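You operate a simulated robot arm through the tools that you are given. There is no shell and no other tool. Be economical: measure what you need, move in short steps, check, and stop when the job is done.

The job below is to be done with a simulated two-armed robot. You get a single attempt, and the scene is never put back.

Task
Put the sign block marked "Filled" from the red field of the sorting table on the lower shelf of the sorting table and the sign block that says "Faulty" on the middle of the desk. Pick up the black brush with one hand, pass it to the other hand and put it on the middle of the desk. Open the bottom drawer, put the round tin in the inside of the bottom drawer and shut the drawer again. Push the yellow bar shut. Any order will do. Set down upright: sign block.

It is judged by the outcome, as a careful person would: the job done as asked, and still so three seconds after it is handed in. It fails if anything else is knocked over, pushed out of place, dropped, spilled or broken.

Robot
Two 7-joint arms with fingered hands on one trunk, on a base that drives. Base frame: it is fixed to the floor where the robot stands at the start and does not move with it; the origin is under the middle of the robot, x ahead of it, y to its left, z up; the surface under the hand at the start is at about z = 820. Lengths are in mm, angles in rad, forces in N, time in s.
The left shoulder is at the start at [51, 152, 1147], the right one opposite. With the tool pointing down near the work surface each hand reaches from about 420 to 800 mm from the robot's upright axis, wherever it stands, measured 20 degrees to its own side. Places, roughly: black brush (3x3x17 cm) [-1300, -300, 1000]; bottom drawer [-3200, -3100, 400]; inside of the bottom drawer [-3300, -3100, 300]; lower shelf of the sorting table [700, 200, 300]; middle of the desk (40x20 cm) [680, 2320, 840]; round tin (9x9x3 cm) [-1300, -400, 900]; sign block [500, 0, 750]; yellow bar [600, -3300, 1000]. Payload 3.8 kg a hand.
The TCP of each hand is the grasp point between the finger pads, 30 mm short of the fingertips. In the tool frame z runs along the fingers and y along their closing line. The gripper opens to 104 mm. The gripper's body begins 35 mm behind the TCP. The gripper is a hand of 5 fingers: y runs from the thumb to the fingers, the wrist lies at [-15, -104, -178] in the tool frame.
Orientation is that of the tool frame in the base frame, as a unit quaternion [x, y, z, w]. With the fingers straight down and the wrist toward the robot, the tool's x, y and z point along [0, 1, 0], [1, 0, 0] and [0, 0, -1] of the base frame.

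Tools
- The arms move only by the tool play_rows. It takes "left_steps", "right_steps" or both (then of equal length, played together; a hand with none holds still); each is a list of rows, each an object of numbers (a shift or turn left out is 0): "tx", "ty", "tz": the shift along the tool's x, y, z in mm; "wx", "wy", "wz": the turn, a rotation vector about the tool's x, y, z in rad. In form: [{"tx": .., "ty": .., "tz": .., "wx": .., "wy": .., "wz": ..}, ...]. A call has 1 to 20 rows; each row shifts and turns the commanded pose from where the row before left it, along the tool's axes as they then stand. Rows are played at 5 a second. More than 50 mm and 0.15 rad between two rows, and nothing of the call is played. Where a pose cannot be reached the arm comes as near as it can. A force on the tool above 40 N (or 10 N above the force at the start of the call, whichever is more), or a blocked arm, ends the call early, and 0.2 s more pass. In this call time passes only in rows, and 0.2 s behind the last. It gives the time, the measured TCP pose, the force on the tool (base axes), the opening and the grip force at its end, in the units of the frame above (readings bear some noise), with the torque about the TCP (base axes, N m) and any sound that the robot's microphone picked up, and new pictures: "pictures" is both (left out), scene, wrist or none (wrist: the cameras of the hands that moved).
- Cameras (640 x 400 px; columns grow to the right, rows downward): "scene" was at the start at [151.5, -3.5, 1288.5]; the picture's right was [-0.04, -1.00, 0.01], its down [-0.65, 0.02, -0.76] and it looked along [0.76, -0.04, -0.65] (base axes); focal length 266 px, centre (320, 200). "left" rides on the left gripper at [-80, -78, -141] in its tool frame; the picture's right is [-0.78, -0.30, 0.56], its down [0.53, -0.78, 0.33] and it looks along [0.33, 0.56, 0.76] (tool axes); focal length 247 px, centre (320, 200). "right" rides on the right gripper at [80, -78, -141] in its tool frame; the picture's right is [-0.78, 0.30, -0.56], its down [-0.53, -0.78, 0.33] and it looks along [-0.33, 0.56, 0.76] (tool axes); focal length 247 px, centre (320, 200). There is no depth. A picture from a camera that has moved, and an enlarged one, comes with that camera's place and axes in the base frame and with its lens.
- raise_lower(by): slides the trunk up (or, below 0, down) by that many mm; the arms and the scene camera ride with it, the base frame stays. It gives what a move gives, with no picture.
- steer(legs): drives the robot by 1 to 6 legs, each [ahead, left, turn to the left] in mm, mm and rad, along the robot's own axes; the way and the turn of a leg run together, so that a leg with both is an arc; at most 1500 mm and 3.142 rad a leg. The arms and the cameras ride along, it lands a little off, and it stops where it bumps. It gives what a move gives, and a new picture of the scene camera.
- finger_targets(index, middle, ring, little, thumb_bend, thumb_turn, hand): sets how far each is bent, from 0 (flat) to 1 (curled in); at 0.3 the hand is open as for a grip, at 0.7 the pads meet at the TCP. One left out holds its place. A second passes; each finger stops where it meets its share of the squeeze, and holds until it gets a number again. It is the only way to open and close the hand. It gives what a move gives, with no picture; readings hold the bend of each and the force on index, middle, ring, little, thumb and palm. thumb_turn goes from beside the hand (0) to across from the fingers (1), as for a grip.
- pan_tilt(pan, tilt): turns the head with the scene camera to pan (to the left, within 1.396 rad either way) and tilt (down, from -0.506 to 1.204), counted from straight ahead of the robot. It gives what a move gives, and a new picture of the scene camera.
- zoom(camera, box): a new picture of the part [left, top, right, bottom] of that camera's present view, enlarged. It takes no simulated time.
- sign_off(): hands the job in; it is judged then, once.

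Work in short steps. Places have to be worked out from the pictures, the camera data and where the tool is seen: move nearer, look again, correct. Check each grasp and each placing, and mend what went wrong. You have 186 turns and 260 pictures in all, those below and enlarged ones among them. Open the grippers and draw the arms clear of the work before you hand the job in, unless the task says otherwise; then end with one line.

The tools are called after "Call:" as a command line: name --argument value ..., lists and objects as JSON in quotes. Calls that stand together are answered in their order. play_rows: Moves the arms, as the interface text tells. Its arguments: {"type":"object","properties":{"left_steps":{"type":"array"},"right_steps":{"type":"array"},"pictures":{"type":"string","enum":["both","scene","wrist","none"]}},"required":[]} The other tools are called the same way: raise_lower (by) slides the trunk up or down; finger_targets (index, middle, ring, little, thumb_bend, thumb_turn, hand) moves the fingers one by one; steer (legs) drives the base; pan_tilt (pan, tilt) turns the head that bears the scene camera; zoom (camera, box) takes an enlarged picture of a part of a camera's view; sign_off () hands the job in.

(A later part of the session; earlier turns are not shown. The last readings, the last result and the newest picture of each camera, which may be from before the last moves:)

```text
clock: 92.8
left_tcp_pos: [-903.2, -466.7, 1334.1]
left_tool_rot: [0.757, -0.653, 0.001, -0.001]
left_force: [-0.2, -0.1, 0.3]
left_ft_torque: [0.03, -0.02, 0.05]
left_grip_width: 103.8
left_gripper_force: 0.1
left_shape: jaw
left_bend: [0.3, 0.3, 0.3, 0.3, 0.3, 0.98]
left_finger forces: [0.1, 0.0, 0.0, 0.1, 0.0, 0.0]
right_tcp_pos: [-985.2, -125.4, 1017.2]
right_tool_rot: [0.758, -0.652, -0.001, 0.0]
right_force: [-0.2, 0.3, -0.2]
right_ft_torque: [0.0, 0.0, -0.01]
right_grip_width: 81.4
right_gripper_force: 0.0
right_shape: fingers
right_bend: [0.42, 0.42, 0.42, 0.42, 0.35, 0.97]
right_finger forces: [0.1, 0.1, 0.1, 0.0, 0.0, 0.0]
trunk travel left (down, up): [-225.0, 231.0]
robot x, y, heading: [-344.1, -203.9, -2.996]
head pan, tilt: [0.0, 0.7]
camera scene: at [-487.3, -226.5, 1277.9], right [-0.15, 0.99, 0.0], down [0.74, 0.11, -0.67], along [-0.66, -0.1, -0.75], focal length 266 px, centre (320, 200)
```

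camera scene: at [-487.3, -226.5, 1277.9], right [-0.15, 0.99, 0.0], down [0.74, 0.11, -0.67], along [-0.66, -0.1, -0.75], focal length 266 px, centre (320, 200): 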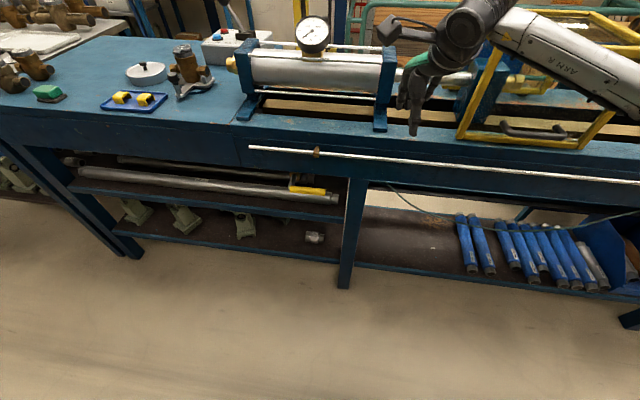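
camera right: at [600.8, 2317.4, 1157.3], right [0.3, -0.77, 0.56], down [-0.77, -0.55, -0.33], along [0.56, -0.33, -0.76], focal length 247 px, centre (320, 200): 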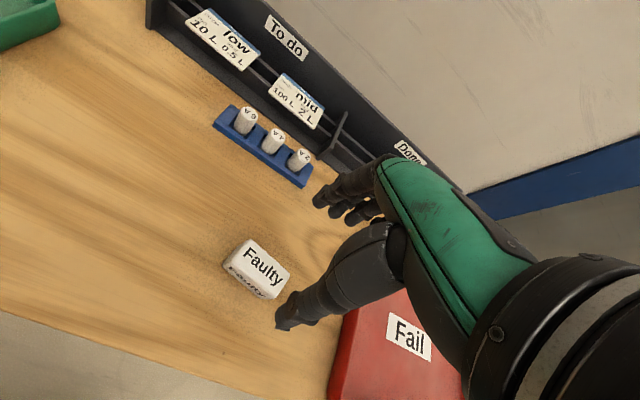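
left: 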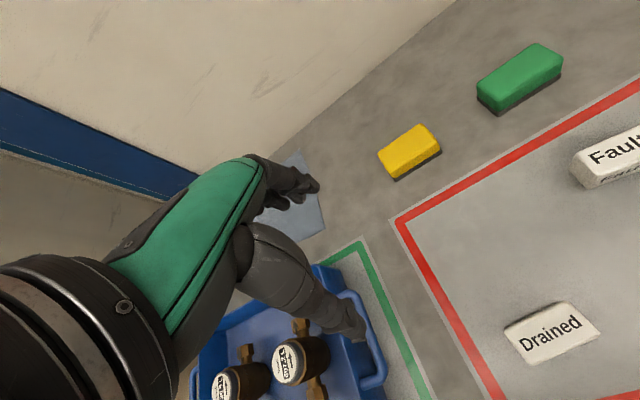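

The bench is in view but the brush and tin aren't obvious. I'll square up with it and look higher.

Call:
steer --legs '[[0, 0, -0.14]]'

Call:
pan_tilt --pan 0.1 --tilt 0.4

Call:
zoom --camera "scene" --box '[120, 80, 420, 280]'

```text
clock: 93.8
left_tcp_pos: [-931.5, -386.1, 1333.7]
left_tool_rot: [0.71, -0.704, 0.0, -0.001]
left_force: [-0.8, 0.0, 0.3]
left_ft_torque: [-0.02, -0.01, -0.02]
left_grip_width: 103.6
left_gripper_force: 0.1
left_shape: jaw
left_bend: [0.3, 0.3, 0.3, 0.3, 0.3, 0.98]
left_finger forces: [0.0, 0.1, 0.1, 0.0, 0.0, 0.0]
right_tcp_pos: [-966.9, -37.0, 1016.9]
right_tool_rot: [0.711, -0.703, -0.002, 0.001]
right_force: [-0.7, -1.0, -0.2]
right_ft_torque: [0.0, -0.03, 0.02]
right_grip_width: 81.4
right_gripper_force: 0.0
right_shape: fingers
right_bend: [0.42, 0.42, 0.42, 0.42, 0.35, 0.97]
right_finger forces: [0.0, 0.0, 0.1, 0.0, 0.0, 0.0]
trunk travel left (down, up): [-225.0, 231.0]
robot x, y, heading: [-342.9, -198.1, -3.135]
head pan, tilt: [0.0, 0.7]
camera scene: at [-488.9, -206.9, 1277.9], right [-0.01, 1.0, 0.0], down [0.75, 0.01, -0.67], along [-0.67, 0.0, -0.75], focal length 266 px, centre (320, 200)
```

scene: 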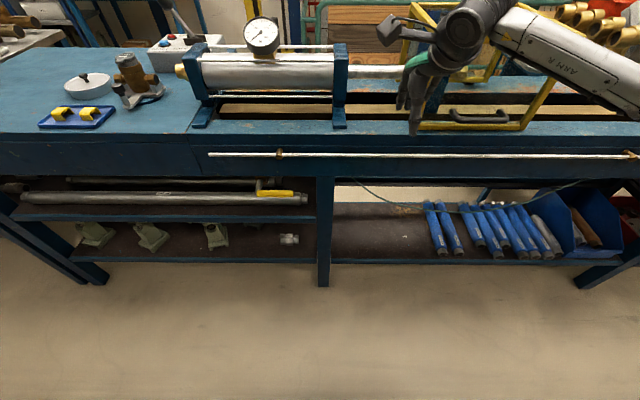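

```text
clock: 94.6
left_tcp_pos: [-933.3, -385.6, 1333.3]
left_tool_rot: [0.71, -0.704, 0.001, -0.001]
left_force: [-0.2, 0.0, 0.5]
left_ft_torque: [0.01, 0.02, 0.01]
left_grip_width: 103.7
left_gripper_force: 0.1
left_shape: jaw
left_bend: [0.3, 0.3, 0.3, 0.3, 0.3, 0.98]
left_finger forces: [0.0, 0.0, 0.0, 0.0, 0.0, 0.0]
right_tcp_pos: [-966.6, -36.7, 1016.8]
right_tool_rot: [0.712, -0.702, -0.002, 0.002]
right_force: [0.1, -0.8, -0.4]
right_ft_torque: [0.01, -0.01, 0.03]
right_grip_width: 81.5
right_gripper_force: 0.1
right_shape: fingers
right_bend: [0.42, 0.42, 0.42, 0.42, 0.35, 0.97]
right_finger forces: [0.0, 0.0, 0.1, 0.0, 0.0, 0.1]
trunk travel left (down, up): [-225.0, 231.0]
robot x, y, heading: [-342.4, -205.9, -3.132]
head pan, tilt: [0.099, 0.4]
camera scene: at [-499.7, -215.7, 1303.4], right [-0.11, 0.99, -0.01], down [0.51, 0.04, -0.86], along [-0.85, -0.1, -0.52], focal length 266 px, centre (320, 200)
```

scene: 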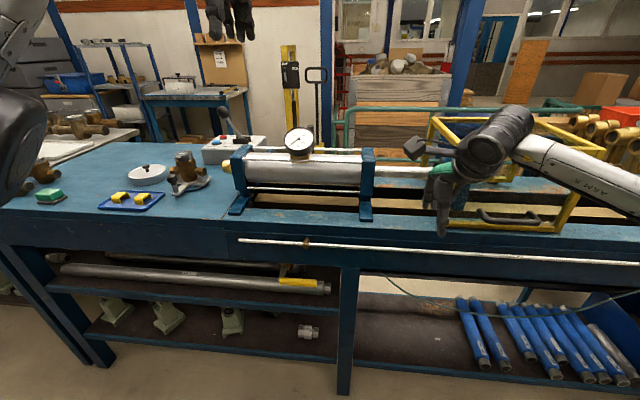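

```text
2.00 times, centred on (270, 180) of scene
camera zoom: at [-499.7, -215.7, 1303.4], right [-0.11, 0.99, -0.01], down [0.51, 0.04, -0.86], along [-0.85, -0.1, -0.52], focal length 531 px, centre (420, 240)
```

zoom: 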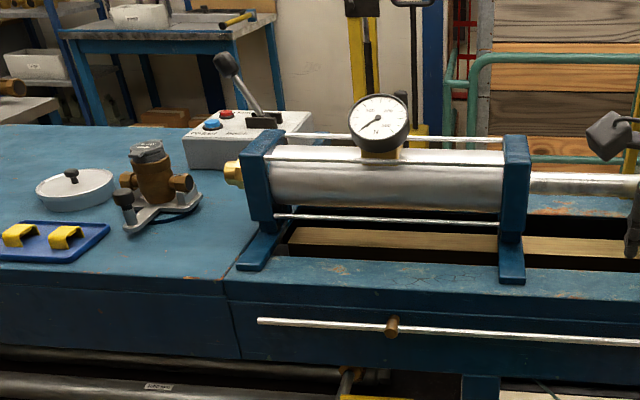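

The tin and brush may be hidden behind the pump. I'll raise the trunk and look over it.

Call:
raise_lower --by 225

Call:
pan_tilt --pan 0.15 --tilt 0.65

Call:
zoom --camera "scene" --box '[160, 20, 400, 170]'

```text
clock: 96.9
left_tcp_pos: [-932.7, -385.1, 1559.3]
left_tool_rot: [0.711, -0.703, 0.0, -0.001]
left_force: [0.0, -0.6, -0.4]
left_ft_torque: [-0.01, -0.01, -0.02]
left_grip_width: 103.7
left_gripper_force: 0.1
left_shape: jaw
left_bend: [0.3, 0.3, 0.3, 0.3, 0.3, 0.98]
left_finger forces: [0.0, 0.1, 0.0, 0.0, 0.0, 0.1]
right_tcp_pos: [-968.1, -37.3, 1241.3]
right_tool_rot: [0.712, -0.703, -0.001, 0.0]
right_force: [0.2, -0.5, 0.2]
right_ft_torque: [0.06, -0.02, -0.02]
right_grip_width: 81.4
right_gripper_force: 0.1
right_shape: fingers
right_bend: [0.42, 0.42, 0.42, 0.42, 0.35, 0.97]
right_finger forces: [0.0, 0.1, 0.1, 0.1, 0.1, 0.0]
trunk travel left (down, up): [-450.0, 6.0]
robot x, y, heading: [-346.9, -206.3, -3.134]
head pan, tilt: [0.099, 0.4]
```

```text
clock: 97.7
left_tcp_pos: [-932.2, -385.0, 1558.0]
left_tool_rot: [0.71, -0.704, 0.0, -0.002]
left_force: [0.6, -0.3, 0.0]
left_ft_torque: [-0.01, 0.02, 0.0]
left_grip_width: 103.8
left_gripper_force: 0.1
left_shape: jaw
left_bend: [0.3, 0.3, 0.3, 0.3, 0.3, 0.98]
left_finger forces: [0.0, 0.0, 0.0, 0.0, 0.1, 0.0]
right_tcp_pos: [-968.1, -35.8, 1242.2]
right_tool_rot: [0.712, -0.703, -0.002, 0.001]
right_force: [-0.3, 0.5, -0.3]
right_ft_torque: [0.0, 0.02, -0.02]
right_grip_width: 81.3
right_gripper_force: 0.1
right_shape: fingers
right_bend: [0.42, 0.42, 0.42, 0.42, 0.35, 0.97]
right_finger forces: [0.0, 0.0, 0.1, 0.0, 0.0, 0.1]
trunk travel left (down, up): [-450.0, 6.0]
robot x, y, heading: [-344.4, -208.2, -3.133]
head pan, tilt: [0.15, 0.649]
camera scene: at [-429.9, -219.1, 1527.3], right [-0.16, 0.99, 0.0], down [0.6, 0.09, -0.8], along [-0.79, -0.12, -0.6], focal length 266 px, centre (320, 200)
```

scene: 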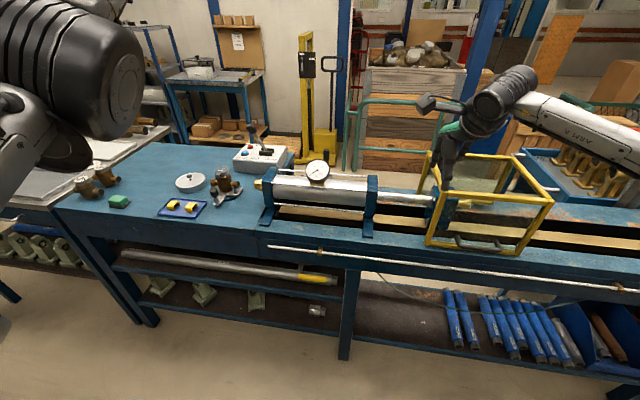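

```text
2.67 times, centred on (280, 95) of scene
camera zoom: at [-429.9, -219.1, 1527.3], right [-0.16, 0.99, 0.0], down [0.6, 0.09, -0.8], along [-0.79, -0.12, -0.6], focal length 708 px, centre (427, 480)
```

zoom: 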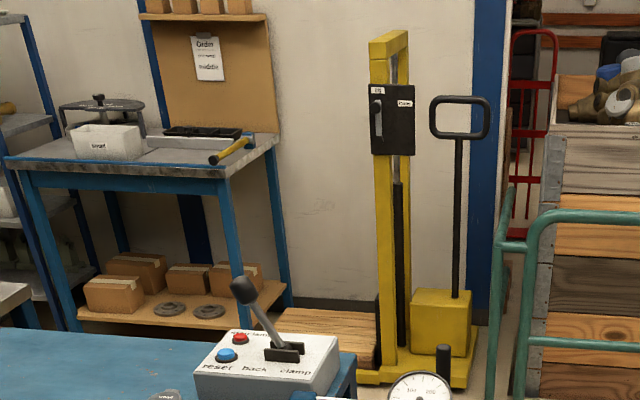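

There's a dark upright thing just behind the gauge. Zooming there.

Call:
zoom --camera "scene" --box '[250, 130, 410, 230]'

Call:
zoom --camera "scene" --box '[130, 140, 290, 240]'

```text
4.00 times, centred on (330, 180) of scene
camera zoom: at [-429.9, -219.1, 1527.3], right [-0.16, 0.99, 0.0], down [0.6, 0.09, -0.8], along [-0.79, -0.12, -0.6], focal length 1062 px, centre (280, 280)
```

zoom: 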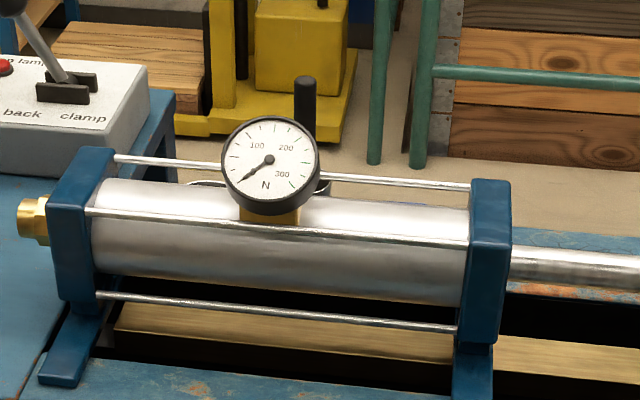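

```text
4.00 times, centred on (210, 190) of scene
camera zoom: at [-429.9, -219.1, 1527.3], right [-0.16, 0.99, 0.0], down [0.6, 0.09, -0.8], along [-0.79, -0.12, -0.6], focal length 1062 px, centre (760, 240)
```

zoom: 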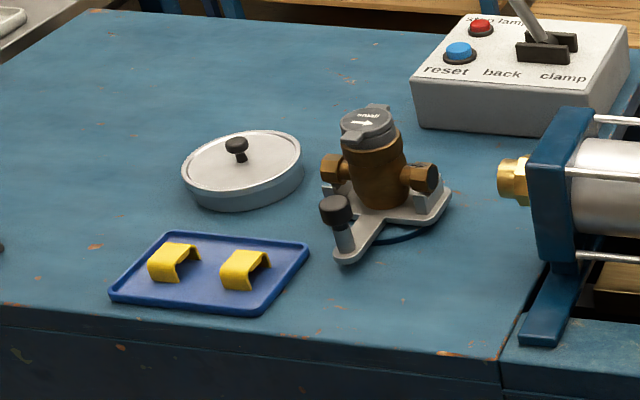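

The brush stands upright in what seems to be a tin behind the gauge. I'll drive closer for a steeper view.

Call:
steer --legs '[[270, -60, 0]]'

Call:
pan_tilt --pan 0.0 --tilt 0.9

Call:
zoom --camera "scene" --box '[160, 60, 400, 210]'

```text
clock: 99.7
left_tcp_pos: [-1201.6, -332.2, 1559.7]
left_tool_rot: [0.711, -0.704, -0.001, 0.001]
left_force: [0.2, 0.3, -0.4]
left_ft_torque: [0.03, 0.03, 0.0]
left_grip_width: 103.8
left_gripper_force: 0.2
left_shape: jaw
left_bend: [0.3, 0.3, 0.3, 0.3, 0.3, 0.98]
left_finger forces: [0.0, 0.0, 0.0, 0.0, 0.0, 0.1]
right_tcp_pos: [-1238.8, 16.9, 1244.3]
right_tool_rot: [0.712, -0.702, -0.003, 0.001]
right_force: [-0.9, -0.3, -0.2]
right_ft_torque: [0.0, 0.01, 0.02]
right_grip_width: 81.5
right_gripper_force: 0.0
right_shape: fingers
right_bend: [0.42, 0.42, 0.42, 0.42, 0.35, 0.97]
right_finger forces: [0.0, 0.0, 0.1, 0.0, 0.0, 0.1]
trunk travel left (down, up): [-450.0, 6.0]
robot x, y, heading: [-617.0, -149.3, -3.135]
head pan, tilt: [0.15, 0.649]
camera scene: at [-699.7, -164.2, 1527.6], right [-0.16, 0.99, 0.0], down [0.59, 0.1, -0.8], along [-0.79, -0.13, -0.6], focal length 266 px, centre (320, 200)
```

scene: 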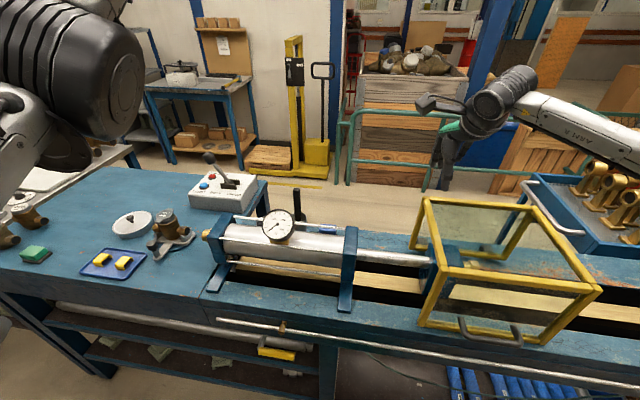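

```text
clock: 100.4
left_tcp_pos: [-1205.9, -331.1, 1559.5]
left_tool_rot: [0.711, -0.703, 0.001, -0.001]
left_force: [0.2, -0.6, -0.2]
left_ft_torque: [-0.02, 0.02, 0.0]
left_grip_width: 103.8
left_gripper_force: 0.1
left_shape: jaw
left_bend: [0.3, 0.3, 0.3, 0.3, 0.3, 0.98]
left_finger forces: [0.1, 0.0, 0.0, 0.1, 0.0, 0.1]
right_tcp_pos: [-1240.5, 18.0, 1242.2]
right_tool_rot: [0.712, -0.702, -0.003, 0.001]
right_force: [-0.7, 0.3, -0.3]
right_ft_torque: [0.01, -0.02, -0.02]
right_grip_width: 81.6
right_gripper_force: 0.0
right_shape: fingers
right_bend: [0.42, 0.42, 0.42, 0.42, 0.35, 0.97]
right_finger forces: [0.0, 0.1, 0.0, 0.1, 0.0, 0.0]
trunk travel left (down, up): [-450.0, 6.0]
robot x, y, heading: [-619.2, -150.0, -3.136]
head pan, tilt: [0.0, 0.901]
camera scene: at [-693.1, -150.4, 1506.8], right [-0.01, 1.0, 0.0], down [0.78, 0.01, -0.62], along [-0.62, -0.01, -0.78], focal length 266 px, centre (320, 200)
```

scene: 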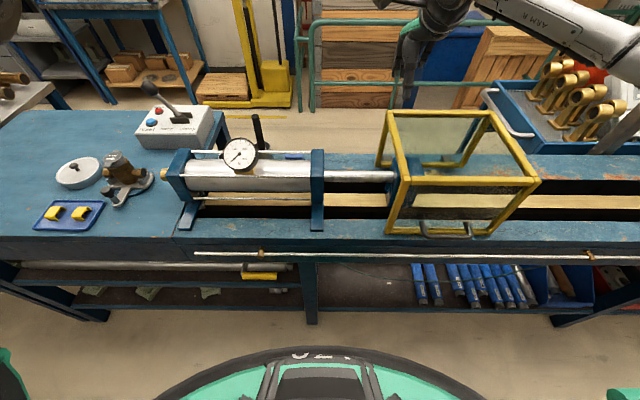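

```text
2.67 times, centred on (280, 135) of scene
camera zoom: at [-693.1, -150.4, 1506.8], right [-0.01, 1.0, 0.0], down [0.78, 0.01, -0.62], along [-0.62, -0.01, -0.78], focal length 708 px, centre (427, 373)
```

zoom: 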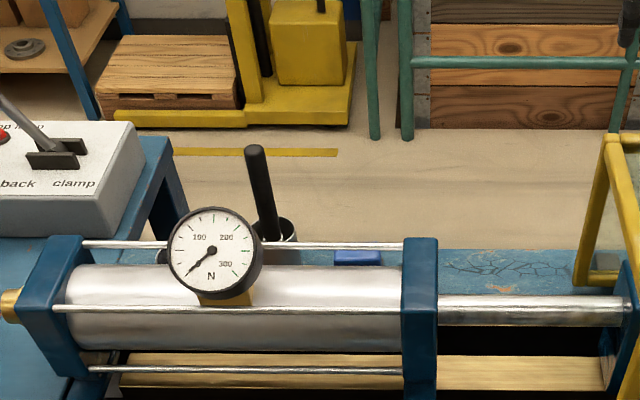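

The brush stands in a cup and the tin is behind the gauge, with an open aisle beyond the bench. I'll check both sides for a way around.

Call:
steer --legs '[[-250, 0, 0]]'

Call:
pan_tilt --pan -0.9 --tilt 0.5

Call:
play_rows --left_steps '[{"tz": 45}, {"tz": 45}, {"tz": 45}, {"tz": 45}, {"tz": 45}, {"tz": 45}]' --pictures "none"

Call:
pan_tilt --pan 0.9 --tilt 0.5

```text
clock: 102.2
left_tcp_pos: [-961.1, -332.2, 1557.0]
left_tool_rot: [0.713, -0.701, 0.002, -0.002]
left_force: [-0.2, 1.0, 0.1]
left_ft_torque: [0.03, -0.04, 0.02]
left_grip_width: 103.7
left_gripper_force: 0.1
left_shape: jaw
left_bend: [0.3, 0.3, 0.3, 0.3, 0.3, 0.98]
left_finger forces: [0.1, 0.0, 0.0, 0.0, 0.0, 0.0]
right_tcp_pos: [-999.9, 15.8, 1239.7]
right_tool_rot: [0.715, -0.699, -0.001, 0.0]
right_force: [-0.4, -0.3, 0.0]
right_ft_torque: [0.02, -0.02, -0.01]
right_grip_width: 81.3
right_gripper_force: 0.0
right_shape: fingers
right_bend: [0.42, 0.42, 0.42, 0.42, 0.35, 0.97]
right_finger forces: [0.0, 0.0, 0.0, 0.0, 0.0, 0.0]
trunk travel left (down, up): [-450.0, 6.0]
robot x, y, heading: [-371.4, -145.4, -3.125]
head pan, tilt: [0.0, 0.901]
camera scene: at [-450.4, -147.8, 1506.4], right [-0.02, 1.0, 0.0], down [0.79, 0.01, -0.62], along [-0.62, -0.01, -0.79], focal length 266 px, centre (320, 200)
```

scene: 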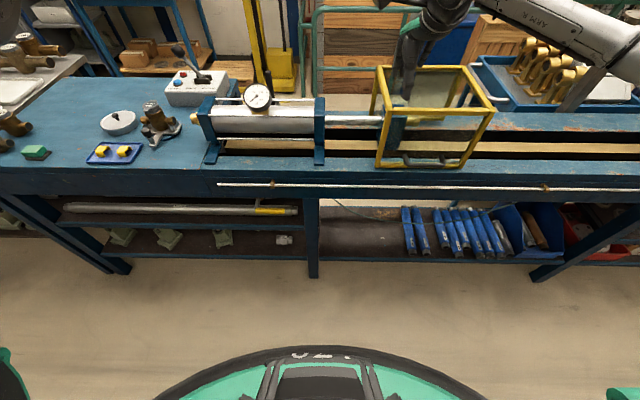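

```text
clock: 103.4
left_tcp_pos: [-957.0, -334.0, 1558.6]
left_tool_rot: [0.713, -0.701, 0.0, -0.001]
left_force: [-0.8, -0.1, 0.3]
left_ft_torque: [0.03, 0.0, 0.01]
left_grip_width: 103.7
left_gripper_force: 0.1
left_shape: jaw
left_bend: [0.3, 0.3, 0.3, 0.3, 0.3, 0.98]
left_finger forces: [0.0, 0.1, 0.0, 0.1, 0.0, 0.0]
right_tcp_pos: [-997.0, 16.2, 1241.6]
right_tool_rot: [0.715, -0.699, -0.001, 0.0]
right_force: [1.1, 0.3, 0.0]
right_ft_torque: [0.0, 0.02, 0.05]
right_grip_width: 81.3
right_gripper_force: 0.0
right_shape: fingers
right_bend: [0.42, 0.42, 0.42, 0.42, 0.35, 0.97]
right_finger forces: [0.0, 0.0, 0.0, 0.0, 0.0, 0.1]
trunk travel left (down, up): [-450.0, 6.0]
robot x, y, heading: [-368.6, -141.8, -3.119]
head pan, tilt: [-0.901, 0.499]
camera scene: at [-428.7, -76.1, 1540.6], right [0.77, 0.64, 0.0], down [0.31, -0.37, -0.88], along [-0.56, 0.68, -0.48], focal length 266 px, centre (320, 200)
```

scene: 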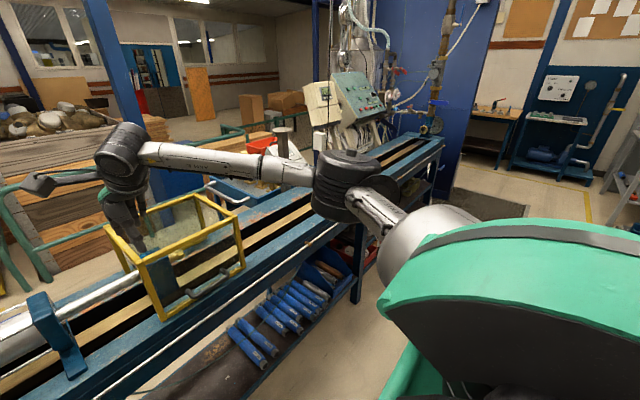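

```text
clock: 104.8
left_tcp_pos: [-957.3, -333.3, 1289.8]
left_tool_rot: [0.714, -0.7, -0.001, 0.0]
left_force: [0.0, -0.4, 0.0]
left_ft_torque: [0.01, 0.02, 0.02]
left_grip_width: 104.1
left_gripper_force: 0.2
left_shape: jaw
left_bend: [0.3, 0.3, 0.3, 0.3, 0.3, 0.98]
left_finger forces: [0.1, 0.0, 0.1, 0.0, 0.0, 0.0]
right_tcp_pos: [-996.1, 15.2, 1241.9]
right_tool_rot: [0.715, -0.699, -0.001, 0.001]
right_force: [0.3, 0.0, 0.0]
right_ft_torque: [-0.01, 0.02, 0.01]
right_grip_width: 81.5
right_gripper_force: 0.0
right_shape: fingers
right_bend: [0.42, 0.42, 0.42, 0.42, 0.35, 0.97]
right_finger forces: [0.0, 0.1, 0.0, 0.1, 0.0, 0.1]
trunk travel left (down, up): [-450.0, 6.0]
robot x, y, heading: [-372.6, -143.2, -3.123]
head pan, tilt: [-0.901, 0.499]
```

```text
clock: 106.6
left_tcp_pos: [-957.2, -333.4, 1288.7]
left_tool_rot: [0.713, -0.701, 0.0, 0.0]
left_force: [0.2, 0.6, 0.3]
left_ft_torque: [0.0, -0.01, 0.01]
left_grip_width: 103.6
left_gripper_force: 0.0
left_shape: jaw
left_bend: [0.3, 0.3, 0.3, 0.3, 0.3, 0.98]
left_finger forces: [0.0, 0.0, 0.0, 0.0, 0.1, 0.1]
right_tcp_pos: [-994.6, 16.6, 1240.8]
right_tool_rot: [0.715, -0.699, -0.001, 0.001]
right_force: [0.2, -0.2, 0.1]
right_ft_torque: [-0.01, -0.01, 0.02]
right_grip_width: 81.0
right_gripper_force: 0.1
right_shape: fingers
right_bend: [0.42, 0.42, 0.42, 0.42, 0.35, 0.97]
right_finger forces: [0.0, 0.1, 0.1, 0.0, 0.1, 0.0]
trunk travel left (down, up): [-450.0, 6.0]
robot x, y, heading: [-365.9, -144.8, -3.122]
head pan, tilt: [0.901, 0.499]
camera scene: at [-425.5, -218.7, 1540.7], right [-0.79, 0.61, 0.0], down [0.29, 0.38, -0.88], along [-0.53, -0.7, -0.48], focal length 266 px, centre (320, 200)
```

scene: 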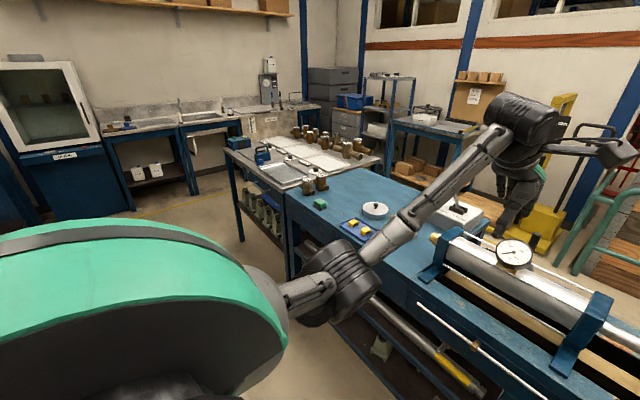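

There's a wide aisle on the left side, at y≈-2300 to -3700, leading past the grey drawers and behind the bench. I'll drive that way and look at the yellow bar as I go.

Call:
steer --legs '[[-150, 0, 0], [0, 1350, 0]]'

Call:
pan_tilt --pan 1.39 --tilt 0.3

```text
clock: 114.3
left_tcp_pos: [-780.3, -1670.0, 1289.4]
left_tool_rot: [0.712, -0.702, 0.001, -0.001]
left_force: [-0.8, 0.3, -0.8]
left_ft_torque: [-0.02, -0.01, -0.02]
left_grip_width: 103.7
left_gripper_force: 0.2
left_shape: jaw
left_bend: [0.3, 0.3, 0.3, 0.3, 0.3, 0.98]
left_finger forces: [0.1, 0.1, 0.0, 0.0, 0.1, 0.1]
right_tcp_pos: [-817.7, -1322.2, 1242.3]
right_tool_rot: [0.714, -0.7, -0.001, 0.002]
right_force: [-0.2, -0.7, -0.2]
right_ft_torque: [-0.01, -0.01, 0.03]
right_grip_width: 81.4
right_gripper_force: 0.1
right_shape: fingers
right_bend: [0.42, 0.42, 0.42, 0.42, 0.35, 0.97]
right_finger forces: [0.0, 0.0, 0.0, 0.0, 0.0, 0.1]
trunk travel left (down, up): [-450.0, 6.0]
robot x, y, heading: [-192.3, -1483.6, -3.127]
head pan, tilt: [0.901, 0.499]
camera scene: at [-248.3, -1557.6, 1540.7], right [-0.79, 0.61, 0.0], down [0.29, 0.38, -0.88], along [-0.53, -0.7, -0.48], focal length 266 px, centre (320, 200)
```

scene: 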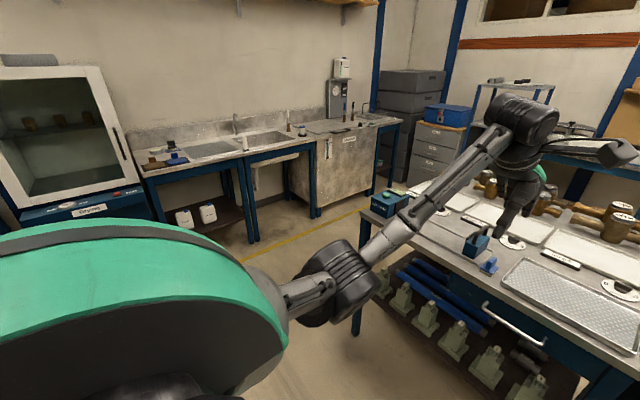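

```text
clock: 115.3
left_tcp_pos: [-780.1, -1671.6, 1289.0]
left_tool_rot: [0.713, -0.701, 0.001, -0.001]
left_force: [0.5, 0.0, -0.5]
left_ft_torque: [-0.01, -0.01, -0.01]
left_grip_width: 103.7
left_gripper_force: 0.2
left_shape: jaw
left_bend: [0.3, 0.3, 0.3, 0.3, 0.3, 0.98]
left_finger forces: [0.0, 0.0, 0.0, 0.1, 0.1, 0.1]
right_tcp_pos: [-818.0, -1324.2, 1241.9]
right_tool_rot: [0.714, -0.7, -0.002, 0.0]
right_force: [1.0, 0.0, 0.1]
right_ft_torque: [-0.04, 0.0, -0.02]
right_grip_width: 81.4
right_gripper_force: 0.1
right_shape: fingers
right_bend: [0.42, 0.42, 0.42, 0.42, 0.35, 0.97]
right_finger forces: [0.1, 0.0, 0.0, 0.1, 0.0, 0.1]
trunk travel left (down, up): [-450.0, 6.0]
robot x, y, heading: [-195.3, -1486.7, -3.125]
head pan, tilt: [1.389, 0.3]
camera scene: at [-208.4, -1578.7, 1559.0], right [-0.99, 0.17, 0.0], down [0.05, 0.29, -0.96], along [-0.16, -0.94, -0.3], focal length 266 px, centre (320, 200)
```

scene: 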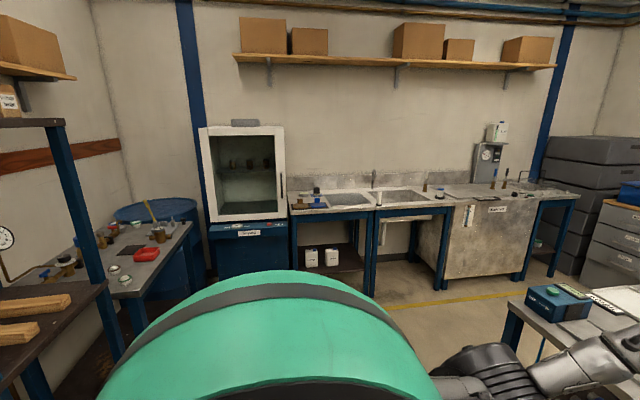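

The yellow bar is the lever on the table at left. Zooming in on it.

Call:
zoom --camera "scene" --box '[90, 180, 210, 290]'

Call:
zoom --camera "scene" --box '[480, 120, 640, 300]'

```text
3.64 times, centred on (150, 235) of scene
camera zoom: at [-208.4, -1578.7, 1559.0], right [-0.99, 0.17, 0.0], down [0.05, 0.29, -0.96], along [-0.16, -0.94, -0.3], focal length 966 px, centre (938, 73)
```

zoom: 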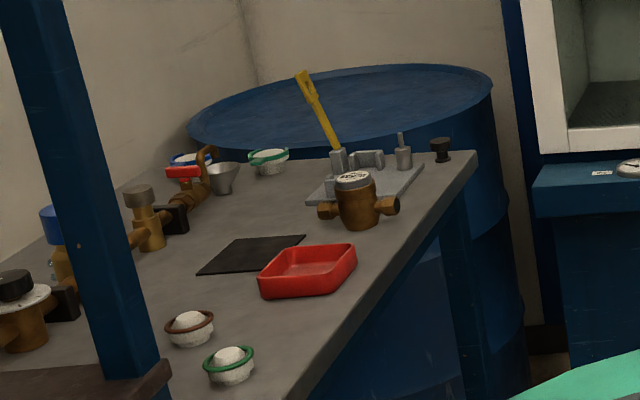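

```text
2.22 times, centred on (560, 210) of scene
camera zoom: at [-208.4, -1578.7, 1559.0], right [-0.99, 0.17, 0.0], down [0.05, 0.29, -0.96], along [-0.16, -0.94, -0.3], focal length 590 px, centre (-213, 178)
```

zoom: 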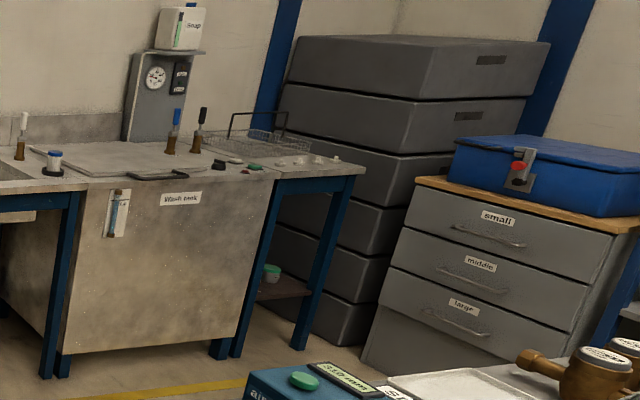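

The yellow bar is a toggle-clamp handle on the table at about (600,-3370). I'll drive to open floor and turn to face +x.

Call:
steer --legs '[[180, 1050, 0], [0, 0, -3.13]]'

Call:
pan_tilt --pan -0.7 --tilt 0.45

```text
clock: 128.0
left_tcp_pos: [221.5, -2330.0, 1289.9]
left_tool_rot: [0.688, 0.725, -0.001, 0.0]
left_force: [-0.2, -0.2, 0.3]
left_ft_torque: [-0.03, -0.01, -0.02]
left_grip_width: 103.7
left_gripper_force: 0.1
left_shape: jaw
left_bend: [0.3, 0.3, 0.3, 0.3, 0.3, 0.98]
left_finger forces: [0.0, 0.0, 0.1, 0.1, 0.0, 0.2]
right_tcp_pos: [272.6, -2676.4, 1242.4]
right_tool_rot: [0.686, 0.728, 0.001, 0.002]
right_force: [0.1, -1.1, 0.3]
right_ft_torque: [0.01, 0.01, 0.01]
right_grip_width: 81.6
right_gripper_force: 0.0
right_shape: fingers
right_bend: [0.42, 0.42, 0.42, 0.42, 0.35, 0.97]
right_finger forces: [0.0, 0.1, 0.0, 0.0, 0.0, 0.0]
trunk travel left (down, up): [-450.0, 6.0]
robot x, y, heading: [-357.4, -2535.6, 0.052]
head pan, tilt: [1.389, 0.3]
camera scene: at [-345.8, -2443.2, 1559.1], right [0.99, -0.13, 0.0], down [-0.04, -0.29, -0.96], along [0.12, 0.95, -0.3], focal length 266 px, centre (320, 200)
```

scene: 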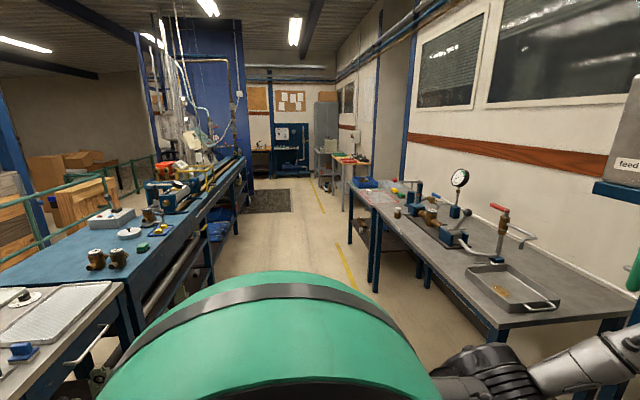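

```text
clock: 130.0
left_tcp_pos: [222.2, -2329.9, 1288.9]
left_tool_rot: [0.688, 0.726, -0.001, -0.001]
left_force: [0.2, -0.1, -0.3]
left_ft_torque: [0.01, 0.0, 0.02]
left_grip_width: 103.6
left_gripper_force: 0.0
left_shape: jaw
left_bend: [0.3, 0.3, 0.3, 0.3, 0.3, 0.98]
left_finger forces: [0.1, 0.0, 0.0, 0.1, 0.0, 0.1]
right_tcp_pos: [272.0, -2676.8, 1241.9]
right_tool_rot: [0.686, 0.728, 0.001, 0.002]
right_force: [0.1, -0.8, -0.2]
right_ft_torque: [0.01, -0.01, 0.01]
right_grip_width: 81.2
right_gripper_force: 0.1
right_shape: fingers
right_bend: [0.42, 0.42, 0.42, 0.42, 0.35, 0.97]
right_finger forces: [0.1, 0.0, 0.0, 0.0, 0.1, 0.0]
trunk travel left (down, up): [-450.0, 6.0]
robot x, y, heading: [-364.7, -2537.4, 0.053]
head pan, tilt: [-0.7, 0.45]
camera scene: at [-284.5, -2591.3, 1545.1], right [-0.6, -0.8, 0.0], down [-0.35, 0.26, -0.9], along [0.72, -0.54, -0.44], focal length 266 px, centre (320, 200)
```

scene: 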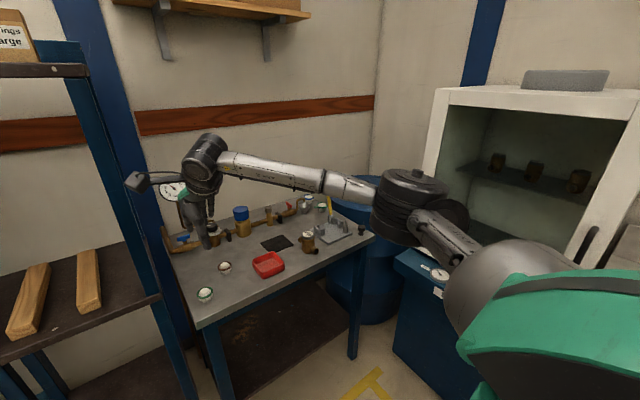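

I'll pull the left hand back, then move right and slightly forward to bring the clamp within the right arm's reach.

Call:
play_rows --left_steps '[{"ty": -40}, {"ty": -40}, {"ty": -40}, {"ty": -20}]' --pictures "none"

Call:
steer --legs '[[0, -380, -0.05], [220, 0, 0]]'

Call:
pan_tilt --pan -0.6 --tilt 0.6

```text
clock: 131.0
left_tcp_pos: [79.9, -2336.9, 1290.7]
left_tool_rot: [0.688, 0.726, 0.0, -0.001]
left_force: [-0.4, -0.5, -0.4]
left_ft_torque: [0.02, 0.03, 0.0]
left_grip_width: 103.6
left_gripper_force: 0.0
left_shape: jaw
left_bend: [0.3, 0.3, 0.3, 0.3, 0.3, 0.98]
left_finger forces: [0.1, 0.0, 0.0, 0.1, 0.0, 0.0]
right_tcp_pos: [270.8, -2676.9, 1243.0]
right_tool_rot: [0.686, 0.727, 0.001, 0.003]
right_force: [-0.3, -0.2, -0.1]
right_ft_torque: [0.01, -0.03, -0.02]
right_grip_width: 81.7
right_gripper_force: 0.1
right_shape: fingers
right_bend: [0.42, 0.42, 0.42, 0.42, 0.35, 0.97]
right_finger forces: [0.0, 0.0, 0.1, 0.0, 0.0, 0.0]
trunk travel left (down, up): [-450.0, 6.0]
robot x, y, heading: [-359.0, -2534.2, 0.054]
head pan, tilt: [-0.7, 0.45]
```

```text
clock: 134.7
left_tcp_pos: [317.0, -2737.4, 1292.0]
left_tool_rot: [0.705, 0.709, 0.001, 0.001]
left_force: [-0.3, -0.8, -1.0]
left_ft_torque: [-0.01, 0.0, 0.0]
left_grip_width: 104.0
left_gripper_force: 0.0
left_shape: jaw
left_bend: [0.3, 0.3, 0.3, 0.3, 0.3, 0.98]
left_finger forces: [0.0, 0.0, 0.0, 0.0, 0.0, 0.0]
right_tcp_pos: [494.4, -3084.4, 1244.0]
right_tool_rot: [0.703, 0.712, 0.002, 0.004]
right_force: [-0.1, 0.9, -0.5]
right_ft_torque: [0.01, 0.0, 0.01]
right_grip_width: 81.5
right_gripper_force: 0.1
right_shape: fingers
right_bend: [0.42, 0.42, 0.42, 0.42, 0.35, 0.97]
right_finger forces: [0.0, 0.0, 0.0, 0.0, 0.0, 0.0]
trunk travel left (down, up): [-450.0, 6.0]
robot x, y, heading: [-121.5, -2913.4, 0.006]
head pan, tilt: [-0.7, 0.45]
camera scene: at [-58.7, -2973.7, 1545.4], right [-0.64, -0.77, 0.0], down [-0.33, 0.28, -0.9], along [0.69, -0.58, -0.43], focal length 266 px, centre (320, 200)
```

scene: 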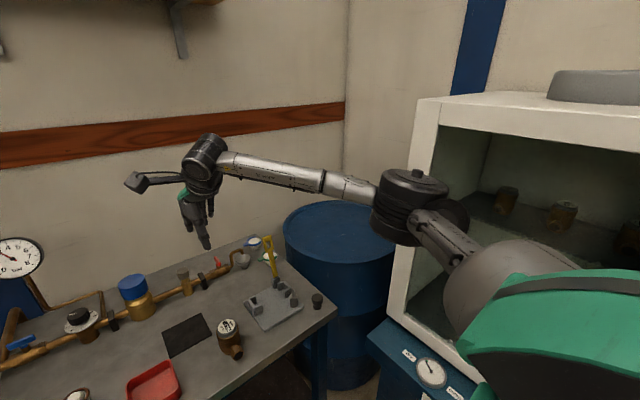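

```text
clock: 135.4
left_tcp_pos: [320.9, -2737.2, 1290.0]
left_tool_rot: [0.705, 0.71, 0.0, 0.0]
left_force: [-0.9, 0.7, 0.1]
left_ft_torque: [0.01, -0.03, 0.01]
left_grip_width: 103.9
left_gripper_force: 0.0
left_shape: jaw
left_bend: [0.3, 0.3, 0.3, 0.3, 0.3, 0.98]
left_finger forces: [0.0, 0.0, 0.1, 0.0, 0.0, 0.1]
right_tcp_pos: [496.8, -3084.9, 1242.0]
right_tool_rot: [0.702, 0.712, 0.001, 0.002]
right_force: [-0.1, -0.9, 0.0]
right_ft_torque: [0.0, 0.01, -0.01]
right_grip_width: 81.6
right_gripper_force: 0.0
right_shape: fingers
right_bend: [0.42, 0.42, 0.42, 0.42, 0.35, 0.97]
right_finger forces: [0.1, 0.1, 0.0, 0.0, 0.0, 0.1]
trunk travel left (down, up): [-450.0, 6.0]
robot x, y, heading: [-125.4, -2915.9, 0.005]
head pan, tilt: [-0.6, 0.6]
camera scene: at [-52.5, -2964.8, 1531.7], right [-0.56, -0.83, 0.0], down [-0.47, 0.32, -0.83], along [0.68, -0.46, -0.56], focal length 266 px, centre (320, 200)
```

scene: 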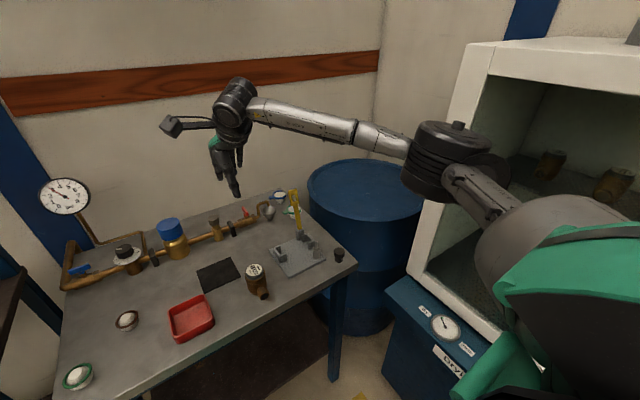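

Call:
zoom --camera "scene" --box '[240, 175, 360, 295]'

Call:
zoom --camera "right" --box '[0, 0, 640, 400]'

```text
3.33 times, centred on (300, 235) of scene
camera zoom: at [-52.5, -2964.8, 1531.7], right [-0.56, -0.83, 0.0], down [-0.47, 0.32, -0.83], along [0.68, -0.46, -0.56], focal length 885 px, centre (387, 83)
```

zoom: 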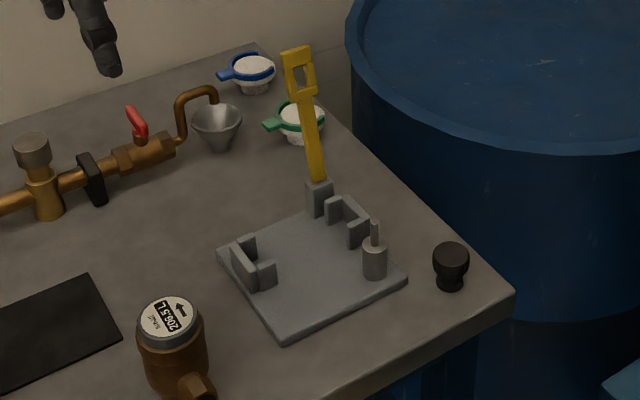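

```text
1.00 times, centred on (320, 200) of right (not enlarged: the box is as wide or as high as the picture)
camera zoom: at [417.6, -3005.5, 1382.3], right [0.3, -0.77, 0.56], down [-0.77, -0.54, -0.34], along [0.56, -0.33, -0.76], focal length 247 px, centre (320, 200)
```

zoom: 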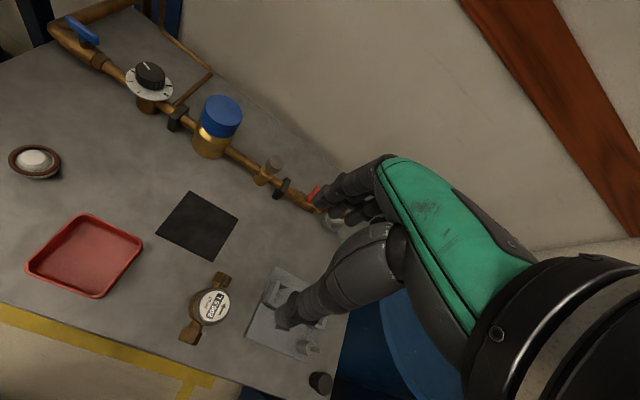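

The bar is hinged at about (580,-3300), stands up to z≈1073, and closes toward me onto the pin at about (471,-3304). I'll move a bit closer and put the open right hand around the bar's tip, fingers behind.

Call:
steer --legs '[[90, -60, 0]]'

Call:
finger_targets --hand "right" --index 0.3 --middle 0.3 --ring 0.3 --little 0.3 --thumb_bend 0.3

Call:
play_rows --right_steps '[{"tx": -40, "ty": 3}, {"tx": -40, "ty": 3}, {"tx": -40}, {"tx": -30}]' --pictures "both"

```text
clock: 136.6
left_tcp_pos: [410.6, -2796.8, 1292.1]
left_tool_rot: [0.705, 0.709, 0.0, 0.001]
left_force: [0.0, 0.1, -0.5]
left_ft_torque: [-0.03, -0.02, -0.01]
left_grip_width: 103.9
left_gripper_force: 0.0
left_shape: jaw
left_bend: [0.3, 0.3, 0.3, 0.3, 0.3, 0.98]
left_finger forces: [0.0, 0.0, 0.1, 0.1, 0.0, 0.0]
right_tcp_pos: [584.9, -3143.6, 1245.4]
right_tool_rot: [0.703, 0.711, 0.001, 0.004]
right_force: [-0.2, 0.4, -0.3]
right_ft_torque: [-0.03, 0.01, -0.01]
right_grip_width: 81.4
right_gripper_force: 0.0
right_shape: fingers
right_bend: [0.42, 0.42, 0.42, 0.42, 0.35, 0.97]
right_finger forces: [0.1, 0.0, 0.1, 0.0, 0.0, 0.1]
trunk travel left (down, up): [-450.0, 6.0]
robot x, y, heading: [-34.7, -2975.8, 0.002]
head pan, tilt: [-0.6, 0.6]
camera scene: at [35.1, -3022.8, 1532.0], right [-0.56, -0.83, 0.0], down [-0.46, 0.31, -0.83], along [0.69, -0.46, -0.56], focal length 266 px, centre (320, 200)
```

scene: 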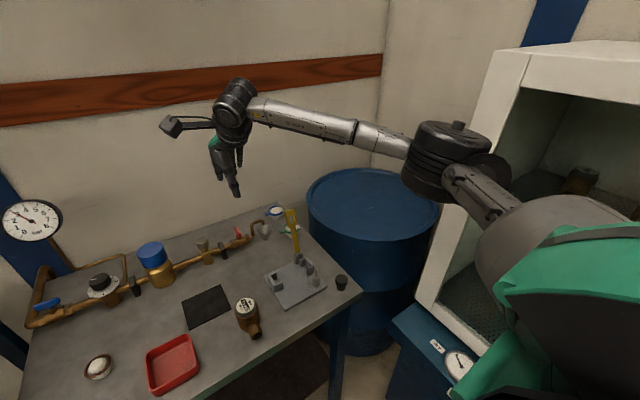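

```text
clock: 137.6
left_tcp_pos: [414.8, -2798.9, 1290.3]
left_tool_rot: [0.705, 0.709, 0.0, -0.001]
left_force: [-0.1, -0.2, -0.4]
left_ft_torque: [0.03, 0.02, 0.02]
left_grip_width: 103.8
left_gripper_force: 0.0
left_shape: jaw
left_bend: [0.3, 0.3, 0.3, 0.3, 0.3, 0.98]
left_finger forces: [0.0, 0.0, 0.0, 0.1, 0.0, 0.1]
right_tcp_pos: [589.2, -3146.8, 1241.5]
right_tool_rot: [0.703, 0.711, 0.0, 0.001]
right_force: [0.3, -0.1, -0.4]
right_ft_torque: [-0.03, 0.03, 0.0]
right_grip_width: 102.7
right_gripper_force: 0.0
right_shape: fingers
right_bend: [0.3, 0.3, 0.3, 0.3, 0.3, 0.97]
right_finger forces: [0.1, 0.0, 0.0, 0.0, 0.1, 0.0]
trunk travel left (down, up): [-450.0, 6.0]
robot x, y, heading: [-35.5, -2976.3, 0.011]
head pan, tilt: [-0.6, 0.6]
```

```text
clock: 138.6
left_tcp_pos: [413.2, -2800.0, 1290.8]
left_tool_rot: [0.706, 0.709, 0.0, -0.001]
left_force: [0.3, 0.3, -0.1]
left_ft_torque: [0.0, 0.03, -0.03]
left_grip_width: 103.9
left_gripper_force: 0.1
left_shape: jaw
left_bend: [0.3, 0.3, 0.3, 0.3, 0.3, 0.98]
left_finger forces: [0.1, 0.0, 0.0, 0.0, 0.0, 0.0]
right_tcp_pos: [597.6, -3295.1, 1242.5]
right_tool_rot: [0.703, 0.711, 0.001, 0.001]
right_force: [-0.5, -0.8, 0.5]
right_ft_torque: [0.02, 0.0, -0.01]
right_grip_width: 102.9
right_gripper_force: 0.1
right_shape: fingers
right_bend: [0.3, 0.3, 0.3, 0.3, 0.3, 0.97]
right_finger forces: [0.0, 0.1, 0.0, 0.0, 0.0, 0.0]
trunk travel left (down, up): [-450.0, 6.0]
robot x, y, heading: [-32.6, -2973.6, 0.004]
head pan, tilt: [-0.6, 0.6]
camera scene: at [39.4, -3026.7, 1531.6], right [-0.56, -0.83, 0.0], down [-0.47, 0.32, -0.82], along [0.68, -0.46, -0.57], focal length 266 px, centre (320, 200)
camera right: at [518.0, -3216.0, 1382.1], right [0.3, -0.77, 0.56], down [-0.77, -0.54, -0.34], along [0.56, -0.33, -0.76], focal length 247 px, centre (320, 200)
```

scene: 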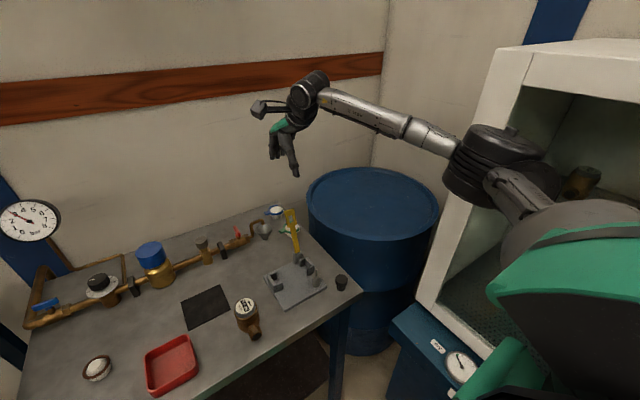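
right: 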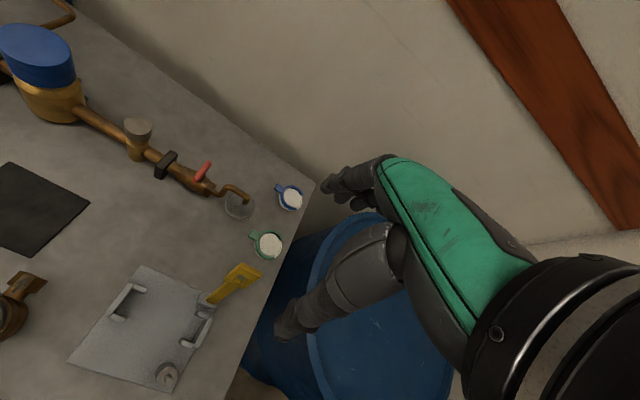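

The bar tip is at about (603,-3301,1058) and the pivot near (562,-3294,893). I'll lower the hand around the tip.

Call:
play_rows --right_steps '[{"tz": 45, "ty": 5, "tx": -5}, {"tz": 45}, {"tz": 45}, {"tz": 30}, {"tz": 25}]' --pictures "both"

Call:
zoom --camera "scene" --box '[230, 150, 350, 310]'

```text
clock: 139.8
left_tcp_pos: [413.3, -2799.1, 1291.2]
left_tool_rot: [0.705, 0.709, -0.001, 0.0]
left_force: [-0.1, 0.0, 0.0]
left_ft_torque: [0.0, -0.05, 0.02]
left_grip_width: 103.7
left_gripper_force: 0.1
left_shape: jaw
left_bend: [0.3, 0.3, 0.3, 0.3, 0.3, 0.98]
left_finger forces: [0.0, 0.1, 0.0, 0.0, 0.0, 0.0]
right_tcp_pos: [603.2, -3300.5, 1052.2]
right_tool_rot: [0.703, 0.711, 0.002, 0.001]
right_force: [-0.4, 0.3, 0.2]
right_ft_torque: [0.03, 0.01, 0.01]
right_grip_width: 103.0
right_gripper_force: 0.0
right_shape: fingers
right_bend: [0.3, 0.3, 0.3, 0.3, 0.3, 0.97]
right_finger forces: [0.0, 0.0, 0.1, 0.0, 0.1, 0.0]
trunk travel left (down, up): [-450.0, 6.0]
robot x, y, heading: [-32.2, -2978.3, 0.003]
head pan, tilt: [-0.6, 0.6]
camera scene: at [40.1, -3026.2, 1531.5], right [-0.56, -0.83, 0.0], down [-0.47, 0.32, -0.82], along [0.68, -0.46, -0.57], focal length 266 px, centre (320, 200)
camera right: at [525.2, -3221.2, 1192.3], right [0.3, -0.77, 0.56], down [-0.77, -0.54, -0.34], along [0.56, -0.33, -0.76], focal length 247 px, centre (320, 200)
```

scene: 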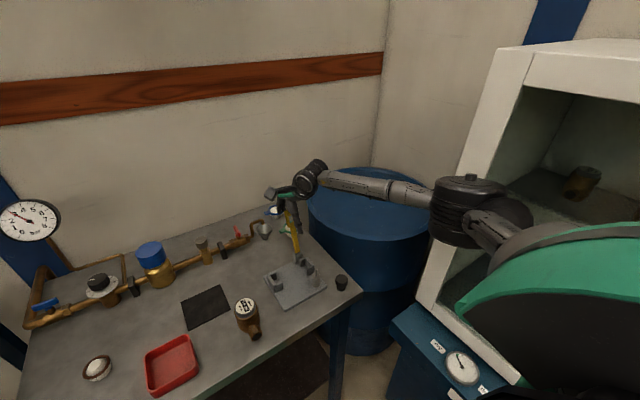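
right: 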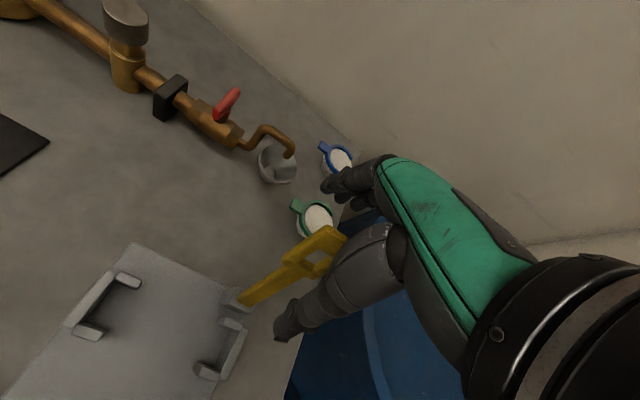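

```text
2.50 times, centred on (290, 230) of scene
camera zoom: at [40.1, -3026.2, 1531.5], right [-0.56, -0.83, 0.0], down [-0.47, 0.32, -0.82], along [0.68, -0.46, -0.57], focal length 664 px, centre (395, 125)
```

zoom: 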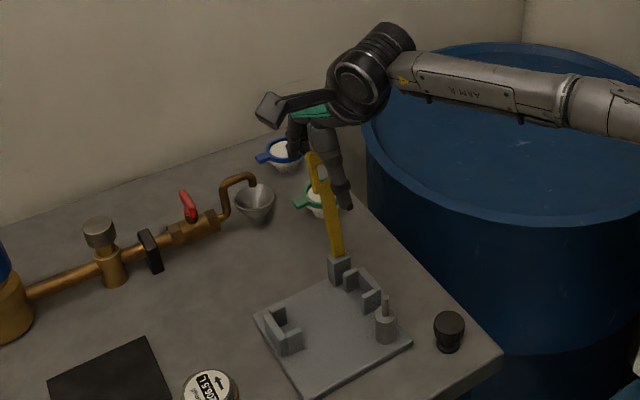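

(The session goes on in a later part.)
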